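You operate a simulated robot arm through the tools that you are given. There is no shell and no other tool.

Carry out the task below with a simulated robot arm. There is one attempt and no reset: what you move stays moved.

Task
Wind the puller's knob in, draw the rod, stand it in its holder, lift the puller off.
Fine: set it on the shelf over the joining jig. Set down upright: belt puller.

The check looks at the end state, three seconds after you hand in, the way a careful person would. Anything else that was tipped, shoved, dropped, spilled or broken makes it a failure.

Robot
A 6-joint arm with a fingered hand, fixed in place. Base frame: the origin is on the floor under the middle of its stand, x ahead of it, y to its left, z up. Readings come in m, rad, newtons and seconds.
With the tool pointing down near the work surface it reaches from about 0.34 to 0.82 m from the base axis. Its first joint turns from -2.897 to 2.897 rad. Payload 4 kg.
The TCP is the grasp point between the finger pads, 0.026 m short of the fingertips. In the tool frame z runs along the fingers and y along their closing line. The gripper opens to 0.132 m; its body begins 0.073 m behind the TCP. The gripper is a hand of 5 fingers: y runs from the thumb to the fingers, the wrist lies at [0, 0, -0.239] in the tool frame, and closing takes about 1.5 s.
Orientation is that of the tool frame in the base frame, as [roll, pitch, yaw] about the fixed x, y, z axes, in that order (R = Rz(yaw) Ry(pitch) Rx(roll)). With the fingers straight down and closing along the base's y, the tool's x points along the base's -x, its y along +y and its z along -z.

Tools
- The arm moves only by the tool servo_tool. Its argument "moves" is a list of rows, each an object of numbers (a shift or turn left out is 0, a gripper value left out holds the last): "tx", "ty", "tz": the shift along the tool's x, y, z in cm; "ax", "ay", "az": the turn, a rotation vector about the tool's x, y, z in rad. In form: [{"tx": .., "ty": .., "tz": .., "ax": .., "ay": .., "az": ..}, ...]. A call has 1 to 20 rows; each row shifts and turns the commanded pose from where the row before left it, along the tool's axes as they then stand. "grip" is the opening in per cent of the stroke, from 0 (shut) to 100 (fully open), set as the call begins (left out, the last holds). Each row takes 0.2 s and may step no farther than 0.05 m and 0.15 rad from the row before; otherwise, or with a gripper value out of range, the whole call is refused. Where a pose cannot be reached the arm comes as near as it can. A force on the tool above 80 N (or 10 N above the force at the start of the call, whichever is more), or a blocked arm, ends the call early, and 0.2 s more pass. Each finger travels about 0.045 m/s and halts on what it meets, pressing with about 23 N; the grip force reading is that of the motor and also rises with nothing between the fingers. The clock runs only during rows and for 0.2 s after the last one: add rows that do not move to give the fingers time. The reply holds the time, the measured pose of the TCP, the force on the tool along the base axes, the opening and the grip force, in the units named above and with some noise, with the torque about the TCP (base axes, N m) and any sound that the robot's microphone picked up.
- Cameras (640 x 400 px; columns grow to the right, rows downward): "scene" is fixed at [0.2196, -0.5008, 1.4562]; the picture's right is [0.91, -0.41, 0.00], its down [-0.17, -0.38, -0.91] and it looks along [0.37, 0.83, -0.42] (base axes); focal length 346 px, centre (320, 200). "wrist" rides on the gripper at [0.085, 0.002, -0.097] in the tool frame; the picture's right is [-0.02, 1.00, 0.00], its down [-0.75, -0.02, -0.66] and it looks along [-0.66, -0.01, 0.75] (tool axes); focal length 270 px, centre (320, 200). There is no depth. A picture from a camera that has moved, and an enlarged one, comes with that camera's place and axes in the base frame and with its lens.
- grab_frame(camera): a new picture of that camera. The clock stands still meanwhile.
- set_fingers(finger1, finger2, finger3, finger4, thumb_bend): sets how far each is bent, from 0 (flat) to 1 (curled in); at 0.3 the hand is open as for a grip, at 0.7 the pads meet at the TCP. One left out holds its place. A second passes; each finger stops where it meets its share of the squeeze, and holds until it gets a number again. A gripper value or a shape takes the hand back. It gives what a move gives, with no picture; readings hold the bend of each and the force on the fingers (four entries, about 0 where the hand has none), thumb and palm.
- set_grasp(shape): the hand has 5 fingers and takes this shape, open, in about a second: jaw (thumb against the fingers, like two jaws); tri (thumb and two fingers); tip (a fingertip pinch); poke (one finger out to press); point (the index stretched); flat (the hand flat); cup (the hand cupped); fist (a fist). The gripper value then closes the fingers along that shape, each until it touches; the sizes above hold for jaw. It gives what a move gives, with no picture.
- inspect(camera, box): a new picture of the part [left, top, right, bottom] of that camera's present view, enlarged. The clock stands still meanwhile.
- hand_in(): hands the job in; it is judged then, once.

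Places have to be worked out from the pictures, the camera data and where the tool is seen. Open the gripper and draw the arm clear of the work before you hand the job in, unless the task says otherwise.

The tools are called after "Call:" as a command line: name --argument value ..., lists and objects as JSON in quotes. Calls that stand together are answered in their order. servo_tool: Moves the arm, as the interface text tells. Its arguments: {"type":"object","properties":{"moves":{"type":"array"},"grip":{"type":"number"}},"required":["moves"]} The other tools are called the same way: set_grasp (shape) gives the hand a shape; set_fingers (finger1, finger2, finger3, finger4, thumb_bend) moves the fingers one by one; grab_frame (camera) takes a picture; inspect (camera, box) takes an enlarged picture of a part of a camera's view; hand_in () hands the job in.

At the start:

```text
time_s: 0.0
tool_pos: [0.3763, -0.0476, 1.3301]
orientation: [-3.14, 0.001, 3.14]
contact_force: [-0.5, 0.2, -0.6]
moment: [0.02, 0.0, -0.01]
gripper_width: 0.1319
gripper_force: 0.1
shape: jaw
bend: [0.3, 0.3, 0.3, 0.3, 0.3]
finger forces: [0.0, 0.0, 0.0, 0.1, 0.1, 0.1]
```

scene: 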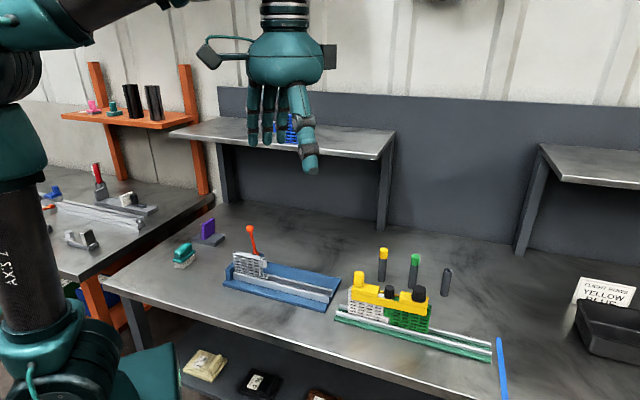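
wrist: 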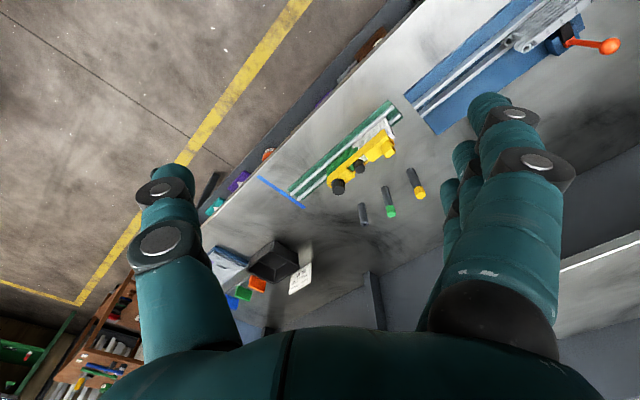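

I start by enlarging the scene around the jig with the yellow-topped puller, the shelf, and the holder posts.

Call:
inspect --camera "scene" --box '[320, 230, 510, 370]'

Call:
inspect --camera "scene" --box '[160, 190, 360, 320]'

Call:
inspect --camera "scene" --box '[160, 80, 420, 250]'

Call:
inspect --camera "scene" --box '[480, 120, 640, 400]'

Call:
inspect --camera "wrist" --box '[250, 80, 450, 240]'

```text
2.86 times, centred on (415, 300) of scene
camera zoom: at [0.2196, -0.5008, 1.4562], right [0.91, -0.41, 0.0], down [-0.17, -0.38, -0.91], along [0.37, 0.83, -0.42], focal length 988 px, centre (49, -86)
```

zoom: 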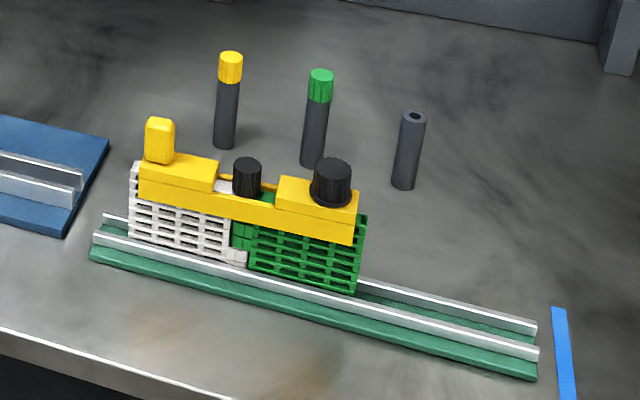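

```text
3.08 times, centred on (260, 255) of scene
camera zoom: at [0.2196, -0.5008, 1.4562], right [0.91, -0.41, 0.0], down [-0.17, -0.38, -0.91], along [0.37, 0.83, -0.42], focal length 1064 px, centre (505, 31)
```

zoom: 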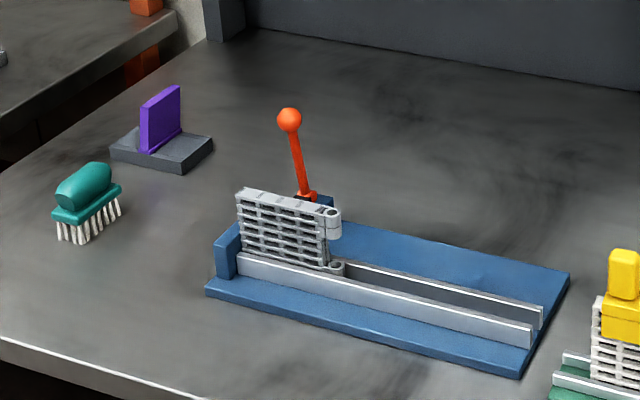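

```text
2.35 times, centred on (290, 165) of scene
camera zoom: at [0.2196, -0.5008, 1.4562], right [0.91, -0.41, 0.0], down [-0.17, -0.38, -0.91], along [0.37, 0.83, -0.42], focal length 814 px, centre (391, 282)
```

zoom: 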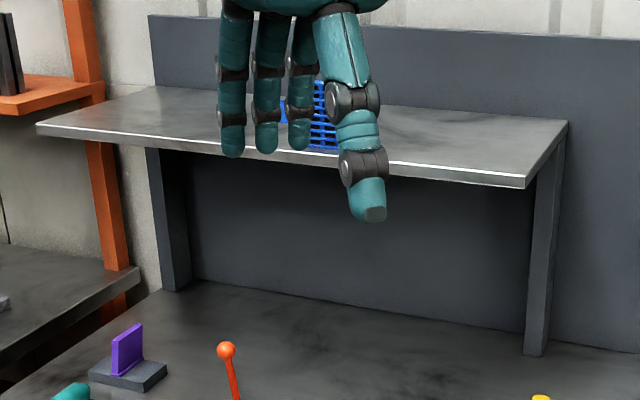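

```text
1.43 times, centred on (560, 260) of scene
camera zoom: at [0.2196, -0.5008, 1.4562], right [0.91, -0.41, 0.0], down [-0.17, -0.38, -0.91], along [0.37, 0.83, -0.42], focal length 494 px, centre (-23, 114)
```

zoom: 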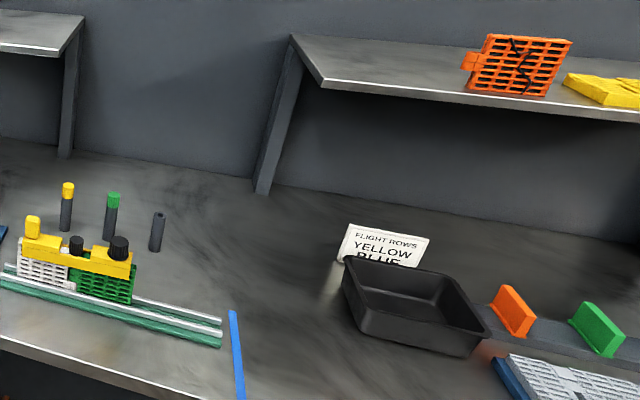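

```text
2.50 times, centred on (350, 160) of wrist
camera zoom: at [0.2904, -0.0469, 1.4271], right [0.02, 1.0, 0.0], down [0.75, -0.01, 0.66], along [0.66, -0.01, -0.75], focal length 676 px, centre (245, 300)
```

zoom: 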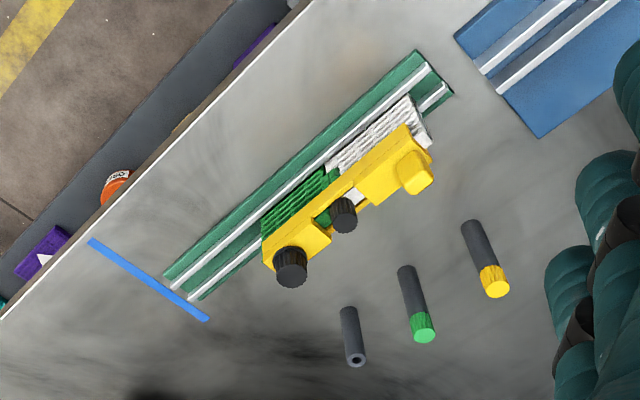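

The green jig holds a white and a green belt with the yellow puller across them, and an empty grey tube stands beside the yellow and green capped tubes. I check the left bench and its orange shelf before deciding which shelf is meant.

Call:
inspect --camera "scene" --box '[30, 60, 220, 260]'

Call:
inspect --camera "scene" --box '[330, 240, 440, 320]'

Call:
inspect --camera "wrist" --box '[400, 0, 640, 150]'

Call:
inspect --camera "wrist" --box '[60, 200, 320, 390]'

```text
2.00 times, centred on (125, 160) of scene
camera zoom: at [0.2196, -0.5008, 1.4562], right [0.91, -0.41, 0.0], down [-0.17, -0.38, -0.91], along [0.37, 0.83, -0.42], focal length 692 px, centre (710, 280)
```

zoom: 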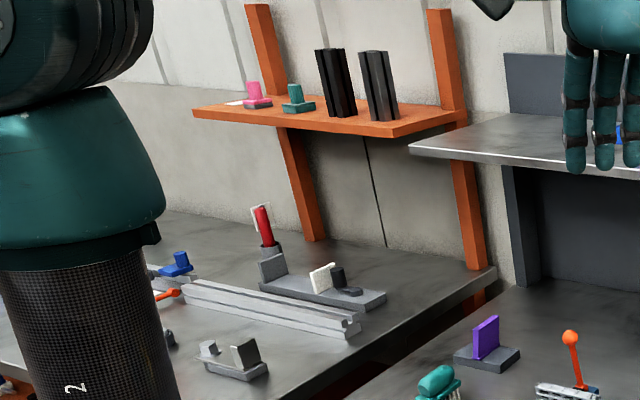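

```text
5.00 times, centred on (385, 280) of scene
camera zoom: at [0.2196, -0.5008, 1.4562], right [0.91, -0.41, 0.0], down [-0.17, -0.38, -0.91], along [0.37, 0.83, -0.42], focal length 1730 px, centre (-5, -200)
```

zoom: 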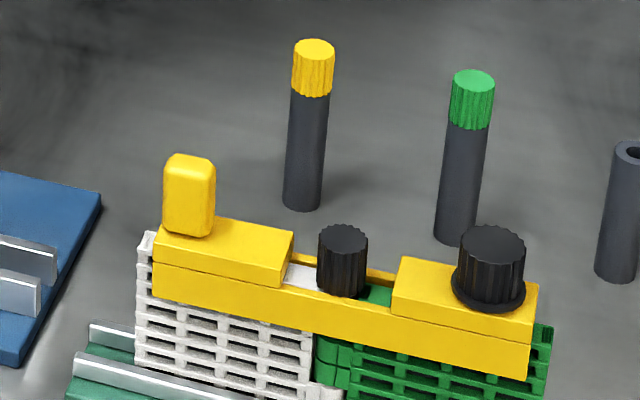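

```text
2.67 times, centred on (520, 75) of wrist
camera zoom: at [0.2904, -0.0469, 1.4271], right [0.02, 1.0, 0.0], down [0.75, -0.01, 0.66], along [0.66, -0.01, -0.75], focal length 721 px, centre (-213, 533)
```

zoom: 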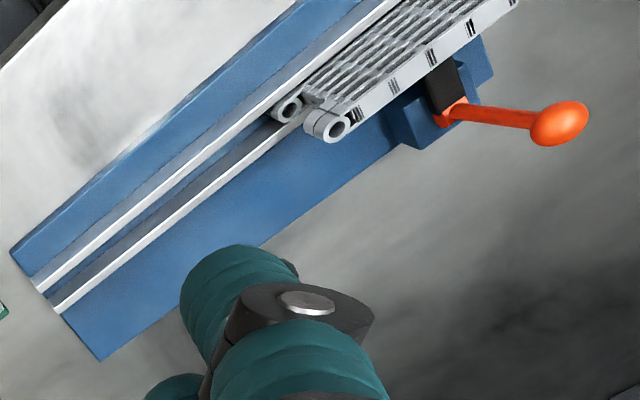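

```text
2.11 times, centred on (190, 295) of wrist
camera zoom: at [0.2904, -0.0469, 1.4271], right [0.02, 1.0, 0.0], down [0.75, -0.01, 0.66], along [0.66, -0.01, -0.75], focal length 569 px, centre (594, 0)
```

zoom: 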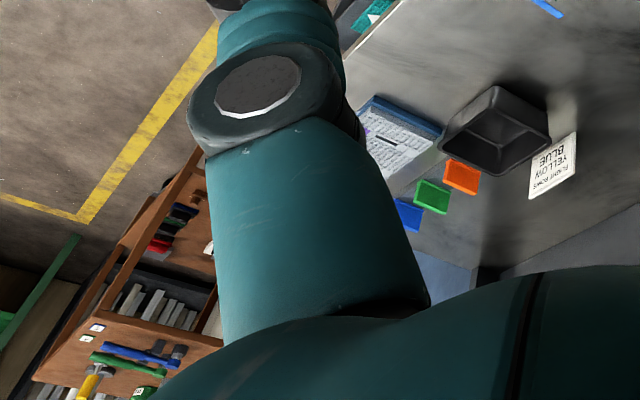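

The left grey shelf stands over the two jigs (the right one is out past the tray), so I take that as the target. Now I bring the hand above the jig for a close look with the wrist camera.

Call:
servo_tool --moves '[{"tx": -1.55, "ty": 1.2, "tz": 2.9}, {"tx": -1.55, "ty": 1.2, "tz": 2.9}, {"tx": -1.55, "ty": 1.2, "tz": 2.9}, {"tx": -1.55, "ty": 1.2, "tz": 2.9}, {"tx": -1.55, "ty": 1.2, "tz": 2.9}, {"tx": -1.55, "ty": 1.2, "tz": 2.9}, {"tx": -1.55, "ty": 1.2, "tz": 2.9}, {"tx": -1.55, "ty": 1.2, "tz": 2.9}, {}]'

Call:
grab_frame --camera "wrist"

Call:
grab_frame --camera "scene"

```text
time_s: 2.0
tool_pos: [0.5, 0.0469, 1.0974]
orientation: [-3.139, -0.001, -3.141]
contact_force: [0.4, 0.3, 0.0]
moment: [-0.02, 0.0, 0.01]
gripper_width: 0.1318
gripper_force: 0.2
shape: jaw
bend: [0.3, 0.3, 0.3, 0.3, 0.3]
finger forces: [0.0, 0.0, 0.0, 0.1, 0.1, 0.0]
```

```text
taken
camera wrist: at [0.4151, 0.0477, 1.194], right [0.02, 1.0, 0.0], down [0.75, -0.01, 0.66], along [0.66, -0.01, -0.75], focal length 270 px, centre (320, 200)
```

wrist: 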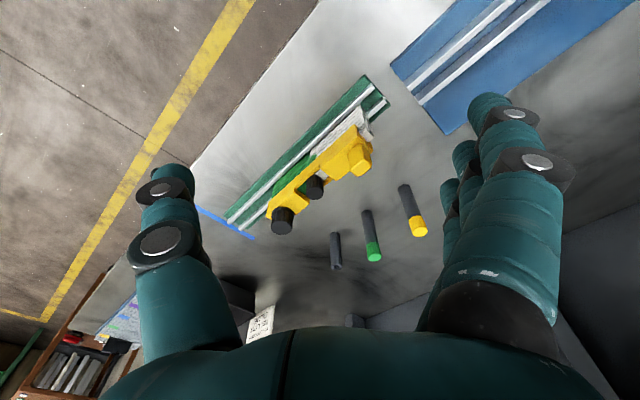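

```text
taken
```

scene: 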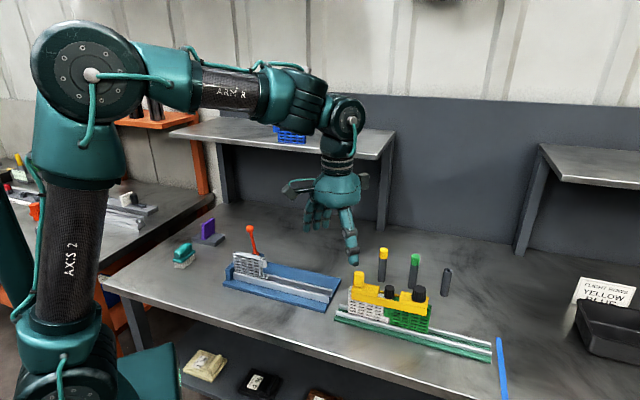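

The hand is now above and behind the jig with a clear view; I enlarge the puller and the tubes from here.

Call:
inspect --camera "wrist" --box '[210, 70, 440, 280]'

Call:
inspect --camera "wrist" --box '[255, 120, 385, 240]'

Call:
inspect --camera "scene" --box '[330, 240, 450, 320]'

Call:
inspect --camera "scene" --box '[160, 90, 420, 240]'

```text
1.90 times, centred on (325, 175) of wrist
camera zoom: at [0.4151, 0.0477, 1.194], right [0.02, 1.0, 0.0], down [0.75, -0.01, 0.66], along [0.66, -0.01, -0.75], focal length 515 px, centre (310, 248)
```

zoom: 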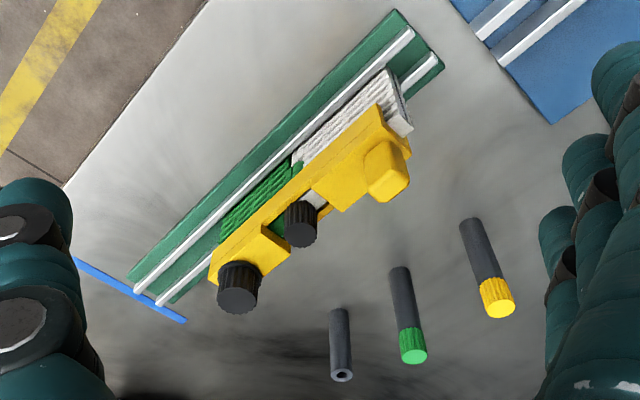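

```text
3.33 times, centred on (320, 180) of wrist
camera zoom: at [0.4151, 0.0477, 1.194], right [0.02, 1.0, 0.0], down [0.75, -0.01, 0.66], along [0.66, -0.01, -0.75], focal length 901 px, centre (320, 267)
```

zoom: 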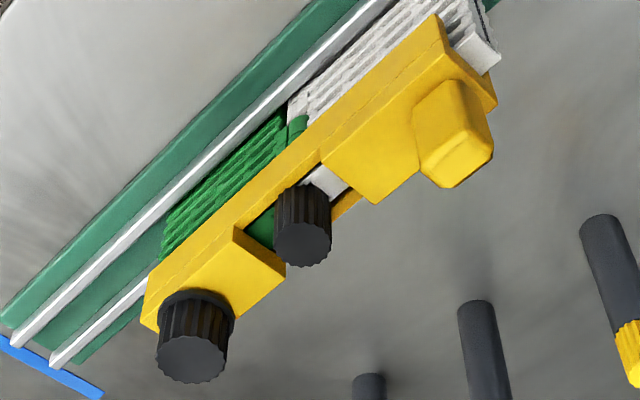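

```text
5.00 times, centred on (390, 280) of scene
camera zoom: at [0.2196, -0.5008, 1.4562], right [0.91, -0.41, 0.0], down [-0.17, -0.38, -0.91], along [0.37, 0.83, -0.42], focal length 1730 px, centre (-30, -200)
```

zoom: 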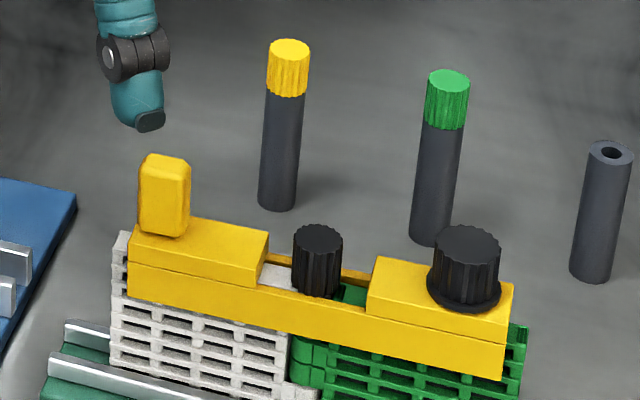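

```text
2.46 times, centred on (290, 165) of scene
camera zoom: at [0.2196, -0.5008, 1.4562], right [0.91, -0.41, 0.0], down [-0.17, -0.38, -0.91], along [0.37, 0.83, -0.42], focal length 852 px, centre (394, 286)
```

zoom: 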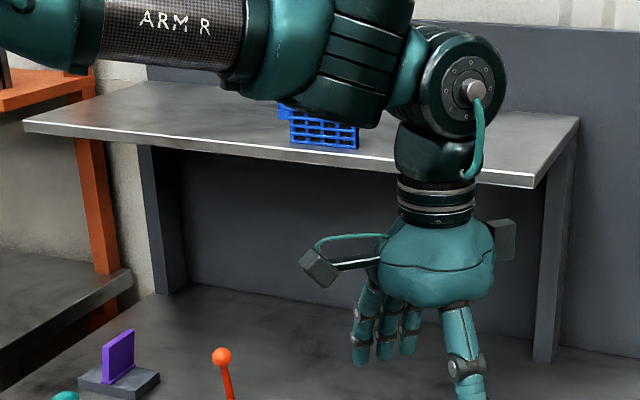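

Triangulating: rod head top ≈ (0.645, 0.037, 0.919), knob top ≈ (0.691, -0.011, 0.936), handle top ≈ (0.590, 0.092, 0.943), so the beam runs at about -45°. While still clear above, I try the tri shape to see how the fingers lie.

Call:
set_grasp --shape "tri"

Call:
grab_frame --camera "wrist"

Call:
inspect --camera "scene" --box '[260, 120, 420, 280]'

Call:
set_grasp --shape "tip"

Call:
grab_frame --camera "wrist"

Call:
inspect --camera "scene" --box '[260, 120, 420, 280]'

```text
time_s: 2.9
tool_pos: [0.4992, 0.0465, 1.0969]
orientation: [-3.14, 0.0, 3.14]
contact_force: [-1.0, -0.2, 0.2]
moment: [0.02, 0.01, 0.02]
gripper_width: 0.1318
gripper_force: 0.1
shape: tri
bend: [0.0, 0.3, 0.3, 0.0, 0.3]
finger forces: [0.0, 0.0, 0.0, 0.0, 0.1, 0.0]
```

```text
taken
camera wrist: at [0.4149, 0.0475, 1.1944], right [0.02, 1.0, 0.0], down [0.75, -0.01, 0.66], along [0.66, -0.01, -0.75], focal length 270 px, centre (320, 200)
```

wrist: 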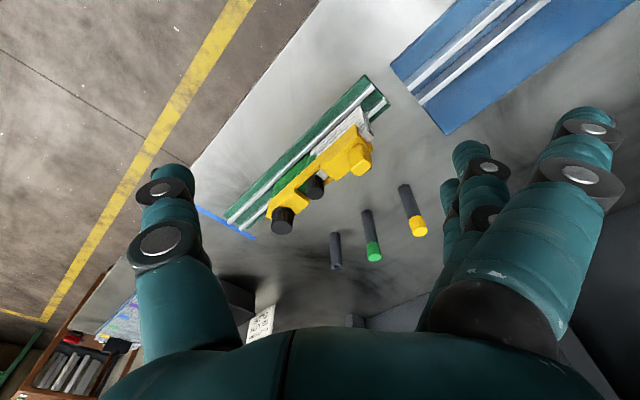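

```text
2.50 times, centred on (340, 200) of scene
camera zoom: at [0.2196, -0.5008, 1.4562], right [0.91, -0.41, 0.0], down [-0.17, -0.38, -0.91], along [0.37, 0.83, -0.42], focal length 865 px, centre (270, 200)
```

zoom: 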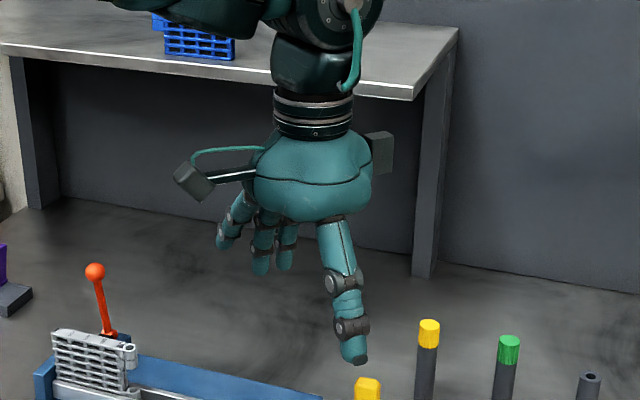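

```text
time_s: 3.8
tool_pos: [0.4998, 0.0454, 1.0973]
orientation: [-3.141, -0.001, 3.142]
contact_force: [0.1, -0.9, 0.5]
moment: [-0.01, 0.03, -0.01]
gripper_width: 0.1318
gripper_force: 0.0
shape: tip
bend: [0.0, 0.3, 0.3, 0.0, 0.3]
finger forces: [0.1, 0.1, 0.1, 0.1, 0.0, 0.0]
```

```text
taken
camera wrist: at [0.415, 0.0475, 1.1944], right [0.02, 1.0, 0.0], down [0.75, -0.01, 0.66], along [0.66, -0.01, -0.75], focal length 270 px, centre (320, 200)
```

wrist: 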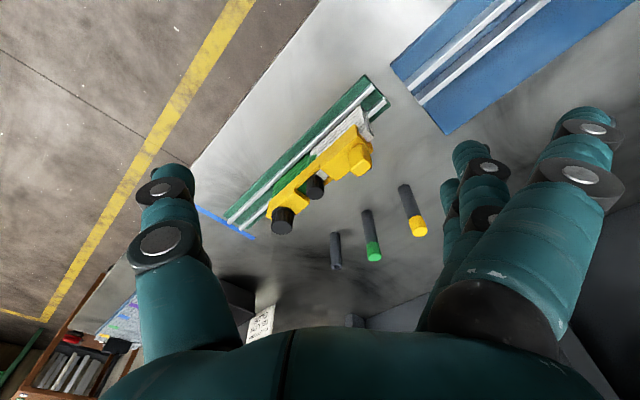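

```text
2.50 times, centred on (340, 200) of scene
camera zoom: at [0.2196, -0.5008, 1.4562], right [0.91, -0.41, 0.0], down [-0.17, -0.38, -0.91], along [0.37, 0.83, -0.42], focal length 865 px, centre (270, 200)
```

zoom: 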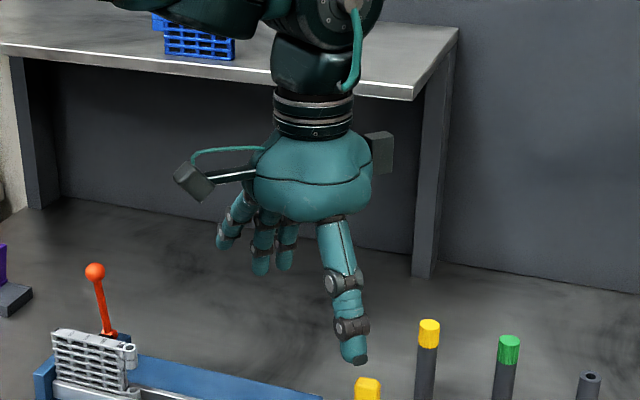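

Tri uses the two middle fingers and the thumb, with the outer fingers flat at about TCP level and 10 cm to the side. I move over the big knob at about (0.691, -0.011), staying high, to see it centred under the hand.

Call:
servo_tool --moves '[{"tx": -3.18, "ty": -0.94, "tz": 1.25}, {"tx": -3.18, "ty": -0.94, "tz": 1.25}, {"tx": -3.18, "ty": -0.94, "tz": 1.25}, {"tx": -3.18, "ty": -0.94, "tz": 1.25}, {"tx": -3.18, "ty": -0.94, "tz": 1.25}, {"tx": -3.18, "ty": -0.94, "tz": 1.25}, {}]'

Call:
grab_frame --camera "wrist"

Call:
grab_frame --camera "scene"

```text
time_s: 5.4
tool_pos: [0.6907, -0.011, 1.0222]
orientation: [-3.141, -0.002, 3.141]
contact_force: [0.4, -0.3, 0.5]
moment: [0.0, 0.03, 0.02]
gripper_width: 0.1317
gripper_force: 0.0
shape: tip
bend: [0.0, 0.3, 0.3, 0.0, 0.3]
finger forces: [0.0, 0.0, 0.0, 0.0, 0.0, 0.1]
```

```text
taken
camera wrist: at [0.6056, -0.0084, 1.1195], right [0.02, 1.0, 0.0], down [0.75, -0.01, 0.66], along [0.66, -0.01, -0.75], focal length 270 px, centre (320, 200)
```

wrist: 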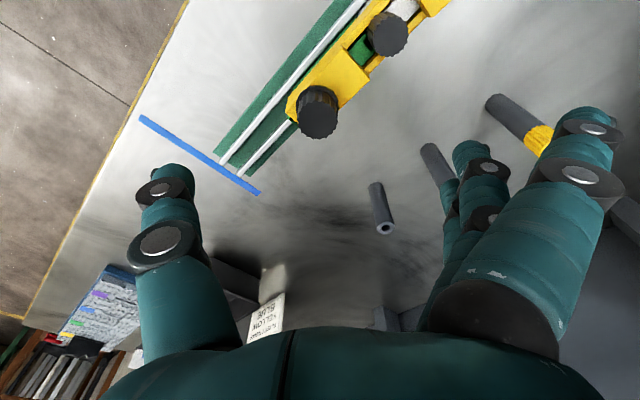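

```text
taken
```

scene: 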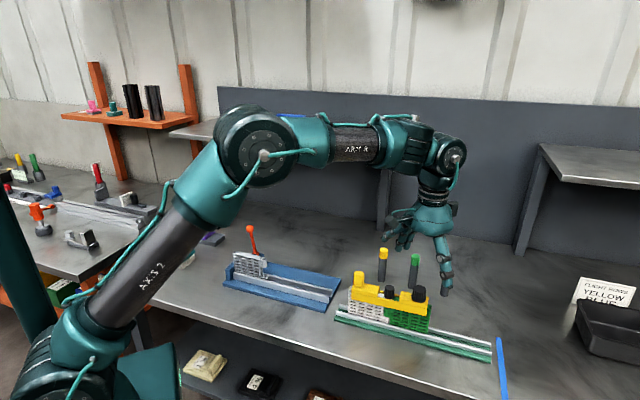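

The knob is visible just in front of the hand; I enlarge it to get its centre.

Call:
inspect --camera "wrist" --box '[250, 0, 450, 170]'

Call:
inspect --camera "scene" --box '[340, 200, 480, 330]'

```text
2.35 times, centred on (350, 85) of wrist
camera zoom: at [0.6056, -0.0084, 1.1195], right [0.02, 1.0, 0.0], down [0.75, -0.01, 0.66], along [0.66, -0.01, -0.75], focal length 636 px, centre (249, 471)
```

zoom: 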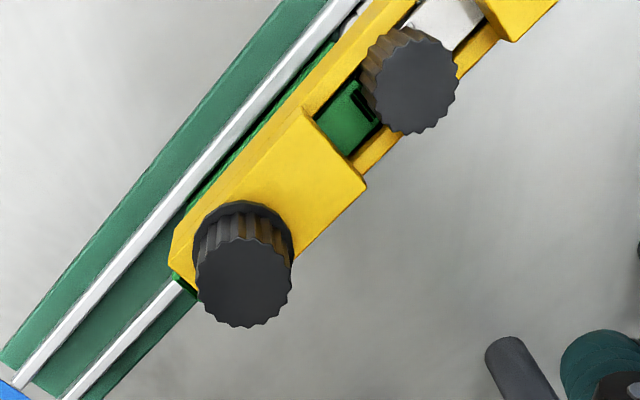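

```text
3.08 times, centred on (410, 265) of scene
camera zoom: at [0.2196, -0.5008, 1.4562], right [0.91, -0.41, 0.0], down [-0.17, -0.38, -0.91], along [0.37, 0.83, -0.42], focal length 1064 px, centre (43, 0)
```

zoom: 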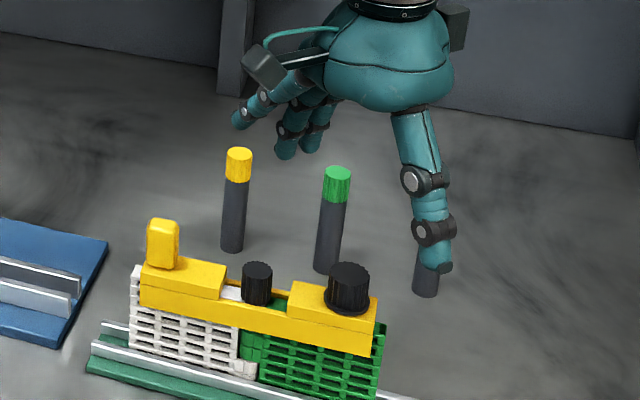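

The knob centre reads (0.691, -0.011) again, right under the TCP. I lower so the pads are around the knob with fingertips just above its flange, keeping the fingers open.

Call:
servo_tool --moves '[{"tz": 2.5}, {"tz": 2.5}, {"tz": 1.5}, {"tz": 1.0}, {"tz": 0.5}, {}]'

Call:
grab_frame --camera "wrist"

Call:
inspect --camera "scene" --box '[340, 200, 480, 330]'

```text
time_s: 6.8
tool_pos: [0.6895, -0.008, 0.9423]
orientation: [-3.14, 0.0, 3.141]
contact_force: [0.5, 0.0, -0.5]
moment: [0.03, -0.01, 0.01]
gripper_width: 0.1316
gripper_force: 0.1
shape: tip
bend: [0.0, 0.3, 0.3, 0.0, 0.3]
finger forces: [0.0, 0.0, 0.0, 0.2, 0.0, 0.0]
```

```text
taken
camera wrist: at [0.605, -0.0077, 1.0394], right [0.02, 1.0, 0.0], down [0.75, -0.01, 0.66], along [0.66, -0.01, -0.75], focal length 270 px, centre (320, 200)
```

wrist: 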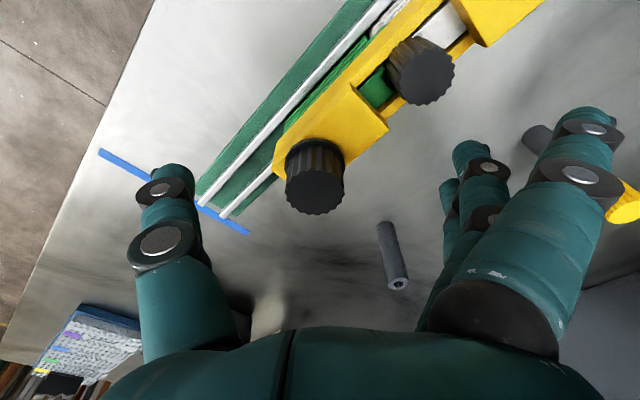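

```text
3.08 times, centred on (410, 265) of scene
camera zoom: at [0.2196, -0.5008, 1.4562], right [0.91, -0.41, 0.0], down [-0.17, -0.38, -0.91], along [0.37, 0.83, -0.42], focal length 1064 px, centre (43, 0)
```

zoom: 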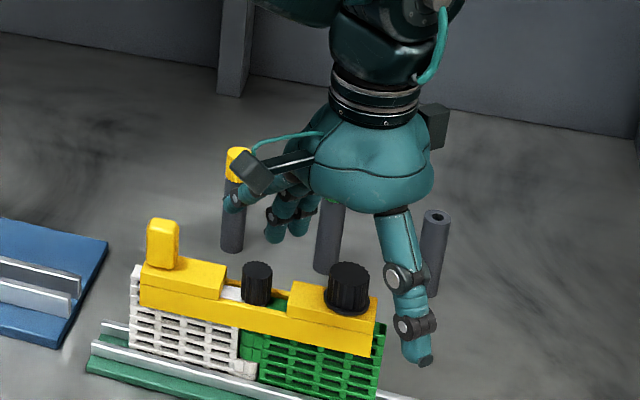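

The knob sits centred between thumb and the two fingers. I close on it.

Call:
servo_tool --moves '[{}, {}, {}, {}, {}, {}, {}, {}]' --grip 0

Call:
grab_frame --camera "wrist"

Call:
inspect --camera "scene" --box '[340, 200, 480, 330]'

```text
time_s: 8.6
tool_pos: [0.6896, -0.0097, 0.9429]
orientation: [-3.139, 0.0, 3.141]
contact_force: [-0.5, 0.0, -0.5]
moment: [0.02, -0.01, -0.03]
gripper_width: 0.0198
gripper_force: 22.9
shape: tip
bend: [0.2, 0.72, 0.72, 0.2, 0.7]
finger forces: [0.1, 10.3, 10.4, 0.1, 20.3, 0.1]
```

```text
taken
camera wrist: at [0.605, -0.0077, 1.0394], right [0.02, 1.0, 0.0], down [0.75, -0.01, 0.66], along [0.66, -0.01, -0.75], focal length 270 px, centre (320, 200)
```

wrist: 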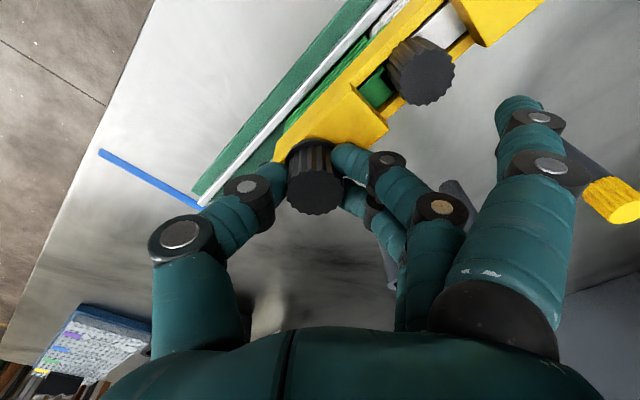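

```text
3.08 times, centred on (410, 265) of scene
camera zoom: at [0.2196, -0.5008, 1.4562], right [0.91, -0.41, 0.0], down [-0.17, -0.38, -0.91], along [0.37, 0.83, -0.42], focal length 1064 px, centre (43, 0)
```

zoom: 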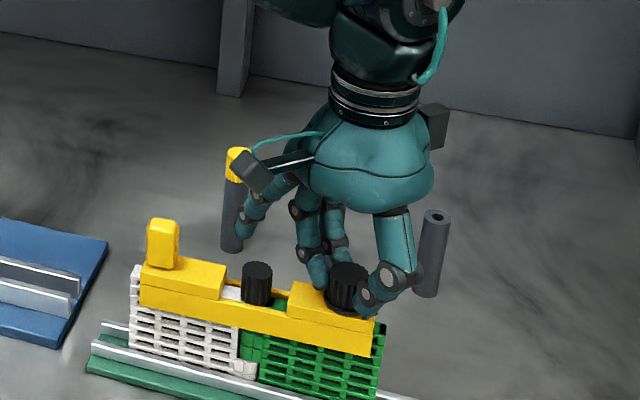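

The grip holds the knob with about 20 N. I turn it clockwise (seen from above, +az) in small steps, watching torque and sound.

Call:
servo_tool --moves '[{"az": 0.1}, {"az": 0.1}, {"az": 0.1}, {"az": 0.1}, {"az": 0.1}, {"az": 0.1}]'

Call:
inspect --camera "scene" --box '[340, 200, 480, 330]'

Call:
grab_frame --camera "wrist"

```text
time_s: 10.0
tool_pos: [0.6908, -0.0096, 0.9424]
orientation: [-3.14, -0.002, 2.538]
contact_force: [0.5, 0.9, 0.0]
moment: [-0.02, -0.04, 0.05]
gripper_width: 0.02
gripper_force: 23.1
shape: tip
bend: [0.26, 0.72, 0.72, 0.26, 0.7]
finger forces: [0.0, 10.3, 10.3, 0.0, 20.5, 0.1]
```

```text
3.08 times, centred on (410, 265) of scene
camera zoom: at [0.2196, -0.5008, 1.4562], right [0.91, -0.41, 0.0], down [-0.17, -0.38, -0.91], along [0.37, 0.83, -0.42], focal length 1064 px, centre (43, 0)
```

zoom: 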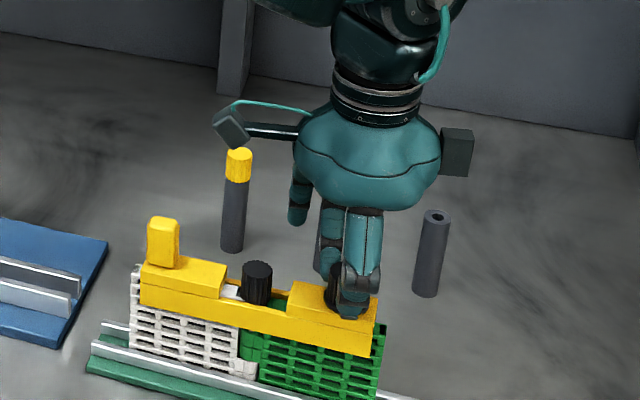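

```text
taken
camera wrist: at [0.6217, 0.0392, 1.0403], right [0.58, 0.81, 0.0], down [0.61, -0.44, 0.66], along [0.53, -0.38, -0.75], focal length 270 px, centre (320, 200)
```

wrist: 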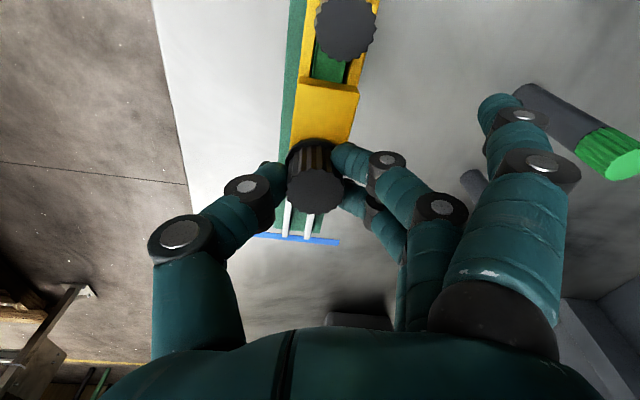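

The knob turns freely with little torque. I keep winding clockwise.

Call:
servo_tool --moves '[{"az": 0.12}, {"az": 0.12}, {"az": 0.12}, {"az": 0.12}, {"az": 0.12}, {"az": 0.12}, {"az": 0.12}, {"az": 0.12}, {"az": 0.12}, {"az": 0.12}]'

Call:
inspect --camera "scene" --box '[340, 200, 480, 330]'

Call:
grab_frame --camera "wrist"

```text
time_s: 12.2
tool_pos: [0.6895, -0.0092, 0.9428]
orientation: [3.142, 0.001, 1.338]
contact_force: [0.3, 0.0, 0.0]
moment: [-0.06, -0.07, 0.03]
gripper_width: 0.0199
gripper_force: 22.9
shape: tip
bend: [0.26, 0.72, 0.72, 0.26, 0.7]
finger forces: [0.0, 10.5, 11.1, 0.0, 20.4, 0.0]
```

```text
3.08 times, centred on (410, 265) of scene
camera zoom: at [0.2196, -0.5008, 1.4562], right [0.91, -0.41, 0.0], down [-0.17, -0.38, -0.91], along [0.37, 0.83, -0.42], focal length 1064 px, centre (43, 0)
```

zoom: 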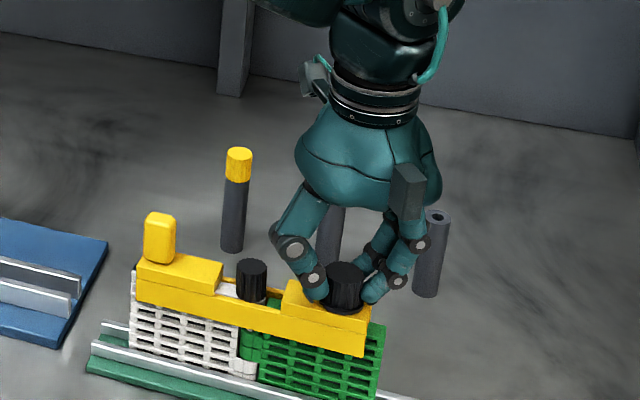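

```text
taken
camera wrist: at [0.7109, 0.0723, 1.0395], right [0.97, -0.25, 0.0], down [-0.19, -0.73, 0.66], along [-0.16, -0.64, -0.75], focal length 270 px, centre (320, 200)
```

wrist: 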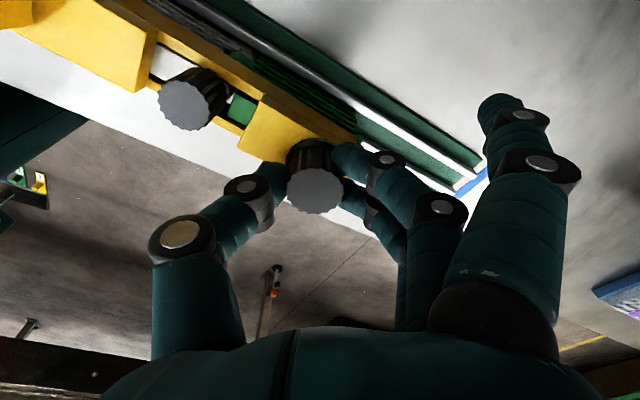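

The puller looks slightly shifted compared with before; I enlarge to compare positions of puller, rod and belts.

Call:
inspect --camera "scene" --box '[330, 240, 450, 320]'

Call:
inspect --camera "wrist" --box '[60, 0, 400, 220]'

```text
5.00 times, centred on (390, 280) of scene
camera zoom: at [0.2196, -0.5008, 1.4562], right [0.91, -0.41, 0.0], down [-0.17, -0.38, -0.91], along [0.37, 0.83, -0.42], focal length 1730 px, centre (-30, -200)
```

zoom: 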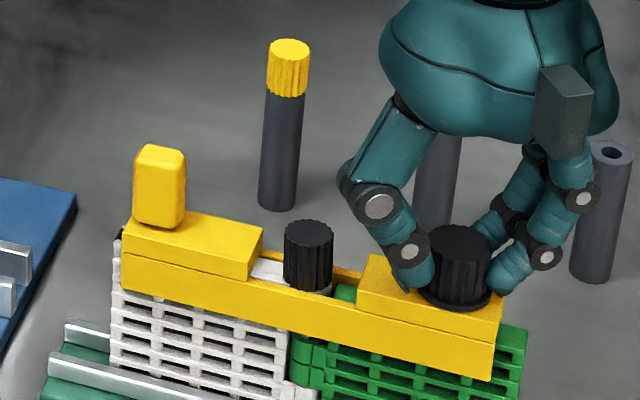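

```text
1.82 times, centred on (230, 110) of wrist
camera zoom: at [0.7109, 0.0723, 1.0395], right [0.97, -0.25, 0.0], down [-0.19, -0.73, 0.66], along [-0.16, -0.64, -0.75], focal length 491 px, centre (484, 364)
```

zoom: 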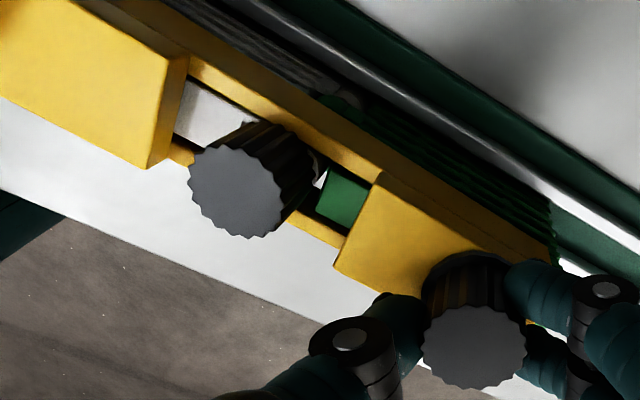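

Compared with before, the gap between the blocks has shrunk by a few millimetres and the frame has crept slightly along the beam. I release the knob now and look unobstructed before the next turn.

Call:
servo_tool --moves '[{}, {}, {}, {}, {}]' --grip 50

Call:
servo_tool --moves '[{"tz": -2.0}, {"tz": -3.0}, {"tz": -3.0}, {}]'

Call:
inspect --camera "scene" --box '[330, 240, 450, 320]'

Call:
inspect --camera "wrist" --box '[100, 0, 420, 200]'

```text
time_s: 13.4
tool_pos: [0.691, -0.0097, 0.9426]
orientation: [-3.141, 0.001, 1.34]
contact_force: [0.4, 0.7, -0.4]
moment: [-0.03, -0.01, 0.03]
gripper_width: 0.0651
gripper_force: 0.0
shape: tip
bend: [0.0, 0.73, 0.73, 0.0, 0.7]
finger forces: [0.0, 0.1, 0.0, 0.1, 0.1, 0.0]
```

```text
time_s: 14.4
tool_pos: [0.691, -0.0089, 1.0234]
orientation: [-3.142, 0.002, 1.339]
contact_force: [0.6, -0.3, 0.0]
moment: [0.01, 0.02, -0.02]
gripper_width: 0.0653
gripper_force: 0.0
shape: tip
bend: [0.0, 0.73, 0.73, 0.0, 0.7]
finger forces: [0.0, 0.0, 0.0, 0.0, 0.0, 0.0]
```

```text
5.00 times, centred on (390, 280) of scene
camera zoom: at [0.2196, -0.5008, 1.4562], right [0.91, -0.41, 0.0], down [-0.17, -0.38, -0.91], along [0.37, 0.83, -0.42], focal length 1730 px, centre (-30, -200)
```

zoom: 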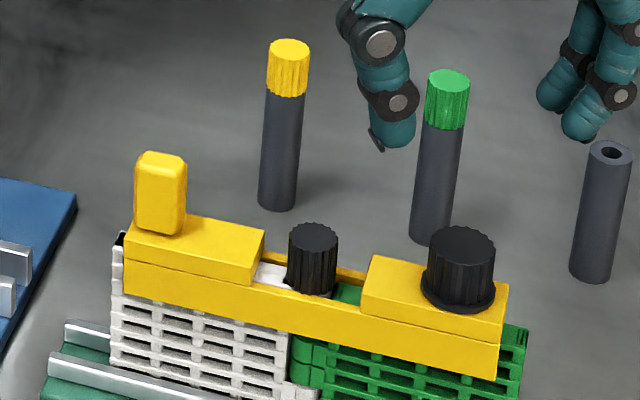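

```text
2.00 times, centred on (260, 100) of wrist
camera zoom: at [0.7108, 0.0727, 1.1201], right [0.97, -0.25, 0.0], down [-0.19, -0.73, 0.66], along [-0.16, -0.64, -0.75], focal length 541 px, centre (440, 400)
```

zoom: 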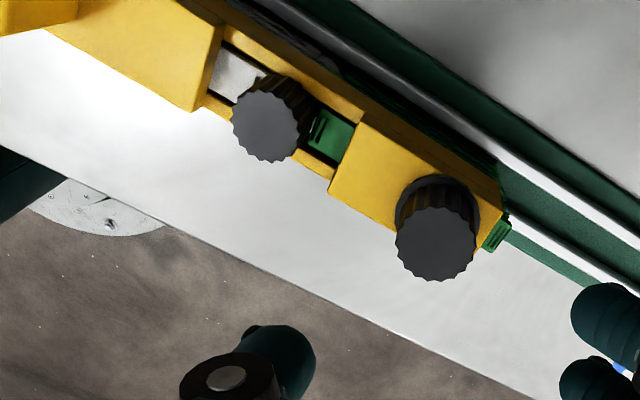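

After release the frame sprang partly back; the creep came from pinching the knob about 2.5 mm off the tool axis. I rotate back counter-clockwise up high, then re-centre so the next turn is about the knob's own axis.

Call:
servo_tool --moves '[{"az": -0.147}, {"az": -0.147}, {"az": -0.147}, {"az": -0.147}, {"az": -0.147}, {"az": -0.147}, {"az": -0.147}, {"az": -0.147}, {"az": -0.147}, {"az": -0.147}, {"az": -0.147}, {"az": -0.147}, {"az": -0.147}, {"az": -0.147}, {"tx": 0.17, "ty": 0.17}, {}]' --grip 38

Call:
inspect --camera "wrist" --box '[220, 20, 480, 200]'

Call:
inspect --camera "scene" --box '[330, 180, 490, 320]'

```text
time_s: 17.8
tool_pos: [0.6883, -0.0072, 1.0217]
orientation: [-3.14, -0.001, -2.886]
contact_force: [-0.2, 0.3, -0.8]
moment: [0.01, -0.02, 0.04]
gripper_width: 0.0509
gripper_force: 0.1
shape: tip
bend: [0.0, 0.73, 0.73, 0.0, 0.7]
finger forces: [0.0, 0.1, 0.0, 0.1, 0.0, 0.1]
```

```text
2.22 times, centred on (350, 110) of wrist
camera zoom: at [0.6052, -0.0279, 1.1197], right [-0.23, 0.97, 0.0], down [0.73, 0.18, 0.66], along [0.64, 0.15, -0.75], focal length 601 px, centre (253, 400)
```

zoom: 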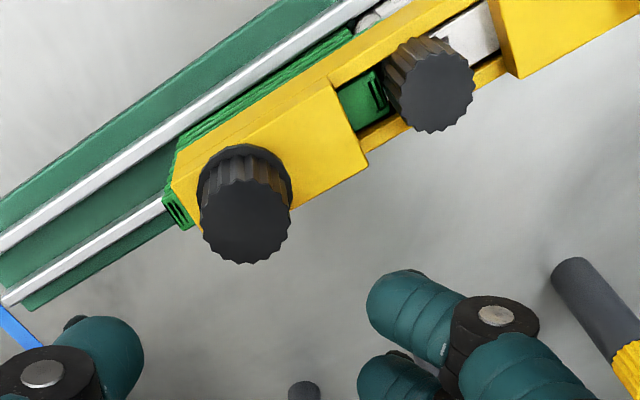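

```text
2.86 times, centred on (410, 250) of scene
camera zoom: at [0.2196, -0.5008, 1.4562], right [0.91, -0.41, 0.0], down [-0.17, -0.38, -0.91], along [0.37, 0.83, -0.42], focal length 988 px, centre (63, 57)
```

zoom: 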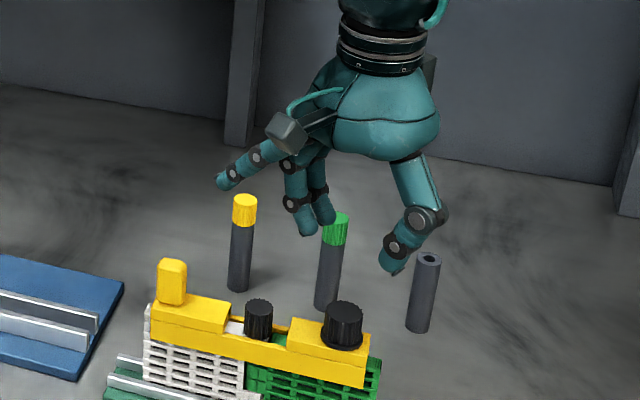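

The knob is centred between the tips. I descend, close on the knob, and check the contact before turning.

Call:
servo_tool --moves '[{"tz": 3.0}, {"tz": 3.0}, {"tz": 1.5}, {"tz": 0.5}, {}]'

Call:
servo_tool --moves '[{}, {}, {}, {}]' --grip 0

Call:
servo_tool --moves '[{"az": 0.15, "tx": -0.037}, {"az": 0.15, "tx": -0.037}, {"az": 0.15, "tx": -0.037}, {"az": 0.15, "tx": -0.037}, {"az": 0.15, "tx": -0.037}, {"az": 0.15, "tx": -0.037}, {"az": 0.15, "tx": -0.037}, {"az": 0.15, "tx": -0.037}, {"az": 0.15, "tx": -0.037}, {"az": 0.15, "tx": -0.037}]'

Call:
inspect --camera "scene" --box '[330, 240, 450, 320]'

Call:
grab_frame --camera "wrist"

```text
time_s: 19.0
tool_pos: [0.6874, -0.0085, 0.9423]
orientation: [-3.14, 0.0, -2.884]
contact_force: [0.3, 0.4, 0.6]
moment: [0.03, -0.01, 0.01]
gripper_width: 0.0508
gripper_force: 0.0
shape: tip
bend: [0.0, 0.73, 0.73, 0.0, 0.7]
finger forces: [0.0, 0.0, 0.1, 0.0, 0.0, 0.0]
```

```text
time_s: 20.0
tool_pos: [0.6882, -0.0093, 0.942]
orientation: [-3.14, 0.0, -2.885]
contact_force: [-0.4, 0.1, 0.9]
moment: [-0.02, 0.03, 0.02]
gripper_width: 0.02
gripper_force: 23.4
shape: tip
bend: [0.23, 0.72, 0.72, 0.23, 0.7]
finger forces: [0.0, 10.1, 10.4, 0.0, 20.2, 0.0]
```

```text
time_s: 22.2
tool_pos: [0.691, -0.0094, 0.943]
orientation: [3.141, 0.003, 1.897]
contact_force: [0.5, -0.6, -0.9]
moment: [-0.02, -0.01, 0.01]
gripper_width: 0.0201
gripper_force: 23.2
shape: tip
bend: [0.26, 0.72, 0.72, 0.26, 0.7]
finger forces: [0.0, 10.1, 10.7, 0.0, 20.5, 0.0]
```

```text
5.00 times, centred on (390, 280) of scene
camera zoom: at [0.2196, -0.5008, 1.4562], right [0.91, -0.41, 0.0], down [-0.17, -0.38, -0.91], along [0.37, 0.83, -0.42], focal length 1730 px, centre (-30, -200)
```

zoom: 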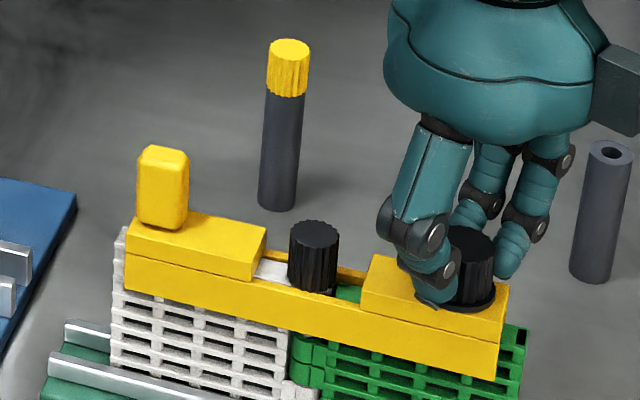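

```text
taken
camera wrist: at [0.6655, 0.071, 1.0398], right [0.95, 0.3, 0.0], down [0.23, -0.72, 0.66], along [0.2, -0.63, -0.75], focal length 270 px, centre (320, 200)
```

wrist: 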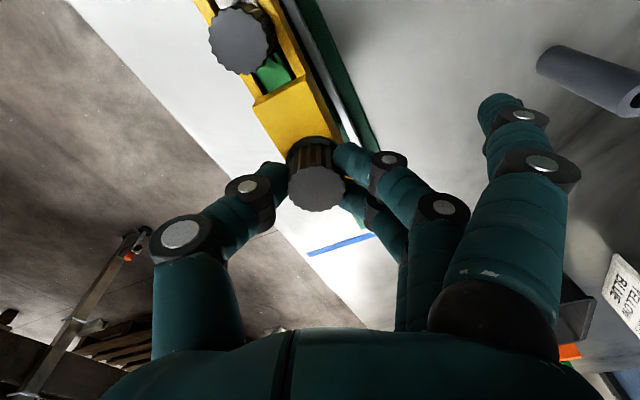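

The knob keeps turning with the frame staying put. I continue the stroke.

Call:
servo_tool --moves '[{"az": 0.15, "tx": -0.037}, {"az": 0.15, "tx": -0.037}, {"az": 0.15, "tx": -0.037}, {"az": 0.15, "tx": -0.037}, {"az": 0.15, "tx": -0.037}, {"az": 0.15, "tx": -0.037}, {"az": 0.15, "tx": -0.037}, {"az": 0.15, "tx": -0.037}, {"az": 0.15, "tx": -0.037}, {"az": 0.15, "tx": -0.037}]'

Call:
inspect --camera "scene" --box '[330, 240, 450, 320]'

Call:
inspect --camera "wrist" --box '[60, 0, 400, 220]'

```text
time_s: 24.4
tool_pos: [0.6898, -0.0134, 0.9429]
orientation: [3.141, 0.001, 0.397]
contact_force: [0.0, -0.4, 0.0]
moment: [-0.14, -0.09, 0.03]
gripper_width: 0.0201
gripper_force: 22.9
shape: tip
bend: [0.26, 0.72, 0.72, 0.26, 0.7]
finger forces: [0.0, 11.5, 10.7, 0.1, 21.5, 0.1]
```

```text
5.00 times, centred on (390, 280) of scene
camera zoom: at [0.2196, -0.5008, 1.4562], right [0.91, -0.41, 0.0], down [-0.17, -0.38, -0.91], along [0.37, 0.83, -0.42], focal length 1730 px, centre (-30, -200)
```

zoom: 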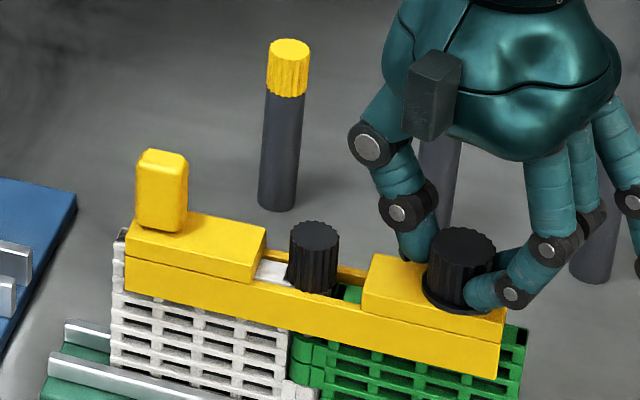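

```text
1.82 times, centred on (230, 110) of wrist
camera zoom: at [0.768, 0.018, 1.0398], right [0.37, -0.93, 0.0], down [-0.7, -0.28, 0.66], along [-0.61, -0.24, -0.75], focal length 491 px, centre (484, 364)
```

zoom: 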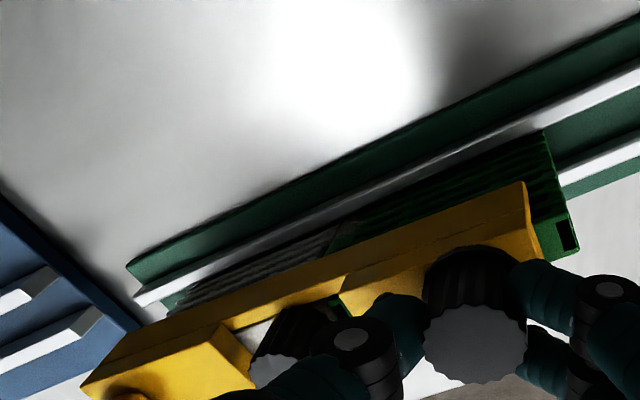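

About 275° turned so far, no stop or click yet. I open slightly, rotate back around the knob axis, and take another stroke.

Call:
servo_tool --moves '[{}, {}, {"az": -0.15, "tx": 0.037}, {"az": -0.15, "tx": 0.037}, {"az": -0.15, "tx": 0.037}, {"az": -0.15, "tx": 0.037}, {"az": -0.15, "tx": 0.037}, {"az": -0.15, "tx": 0.037}, {"az": -0.15, "tx": 0.037}, {"az": -0.15, "tx": 0.037}, {"az": -0.15, "tx": 0.037}, {"az": -0.15, "tx": 0.037}, {"az": -0.15, "tx": 0.037}, {"az": -0.15, "tx": 0.037}, {"az": -0.15, "tx": 0.037}, {"az": -0.15, "tx": 0.037}, {"az": -0.15, "tx": 0.037}, {"az": -0.15, "tx": 0.037}, {"az": -0.15, "tx": 0.037}, {"az": -0.15, "tx": 0.037}]' --grip 38

Call:
inspect --camera "scene" --box '[330, 240, 450, 320]'

Call:
servo_tool --moves '[{}, {}, {}, {}]' --grip 0

Call:
servo_tool --moves '[{"az": 0.15, "tx": -0.037}, {"az": 0.15, "tx": -0.037}, {"az": 0.15, "tx": -0.037}, {"az": 0.15, "tx": -0.037}, {"az": 0.15, "tx": -0.037}, {"az": 0.15, "tx": -0.037}, {"az": 0.15, "tx": -0.037}, {"az": 0.15, "tx": -0.037}, {"az": 0.15, "tx": -0.037}, {"az": 0.15, "tx": -0.037}, {"az": 0.15, "tx": -0.037}, {"az": 0.15, "tx": -0.037}, {"az": 0.15, "tx": -0.037}, {"az": 0.15, "tx": -0.037}, {"az": 0.15, "tx": -0.037}, {"az": 0.15, "tx": -0.037}, {"az": 0.15, "tx": -0.037}, {"az": 0.15, "tx": -0.037}]'

Call:
inspect --camera "scene" --box '[330, 240, 450, 320]'

```text
time_s: 28.6
tool_pos: [0.6885, -0.009, 0.9427]
orientation: [-3.139, 0.0, 3.103]
contact_force: [-0.1, 0.2, -0.5]
moment: [0.0, -0.03, 0.02]
gripper_width: 0.0492
gripper_force: 0.1
shape: tip
bend: [0.0, 0.74, 0.74, 0.0, 0.7]
finger forces: [0.0, 0.0, 0.1, 0.0, 0.1, 0.1]
```

```text
5.00 times, centred on (390, 280) of scene
camera zoom: at [0.2196, -0.5008, 1.4562], right [0.91, -0.41, 0.0], down [-0.17, -0.38, -0.91], along [0.37, 0.83, -0.42], focal length 1730 px, centre (-30, -200)
```

zoom: 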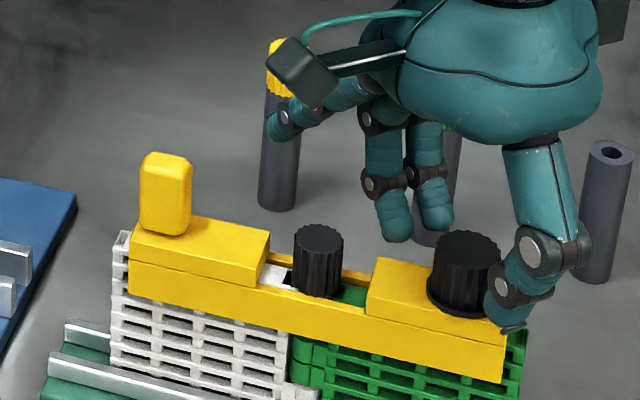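

```text
time_s: 29.6
tool_pos: [0.6896, -0.0079, 0.9424]
orientation: [-3.141, -0.001, 3.098]
contact_force: [-0.3, -0.3, 0.3]
moment: [0.04, 0.0, -0.02]
gripper_width: 0.0198
gripper_force: 22.9
shape: tip
bend: [0.22, 0.71, 0.71, 0.22, 0.7]
finger forces: [0.0, 10.5, 10.3, 0.0, 20.3, 0.1]
```

```text
time_s: 33.4
tool_pos: [0.6908, -0.0138, 0.9432]
orientation: [3.14, 0.001, 0.397]
contact_force: [1.0, -1.9, 1.8]
moment: [-0.03, 0.0, 0.0]
gripper_width: 0.0145
gripper_force: 23.2
shape: tip
bend: [0.26, 0.74, 0.71, 0.26, 0.72]
finger forces: [0.0, 0.0, 11.8, 0.0, 10.7, 0.1]
```

```text
5.00 times, centred on (390, 280) of scene
camera zoom: at [0.2196, -0.5008, 1.4562], right [0.91, -0.41, 0.0], down [-0.17, -0.38, -0.91], along [0.37, 0.83, -0.42], focal length 1730 px, centre (-30, -200)
```

zoom: 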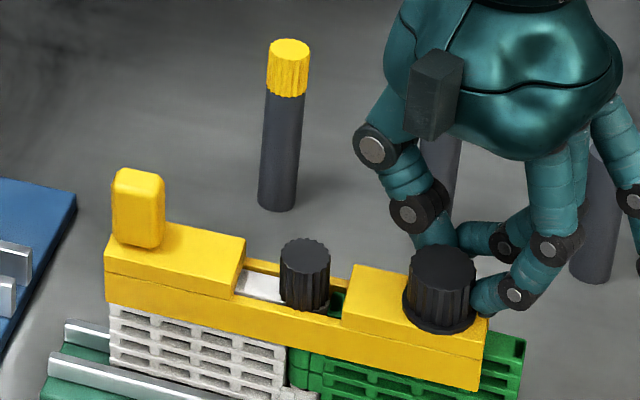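

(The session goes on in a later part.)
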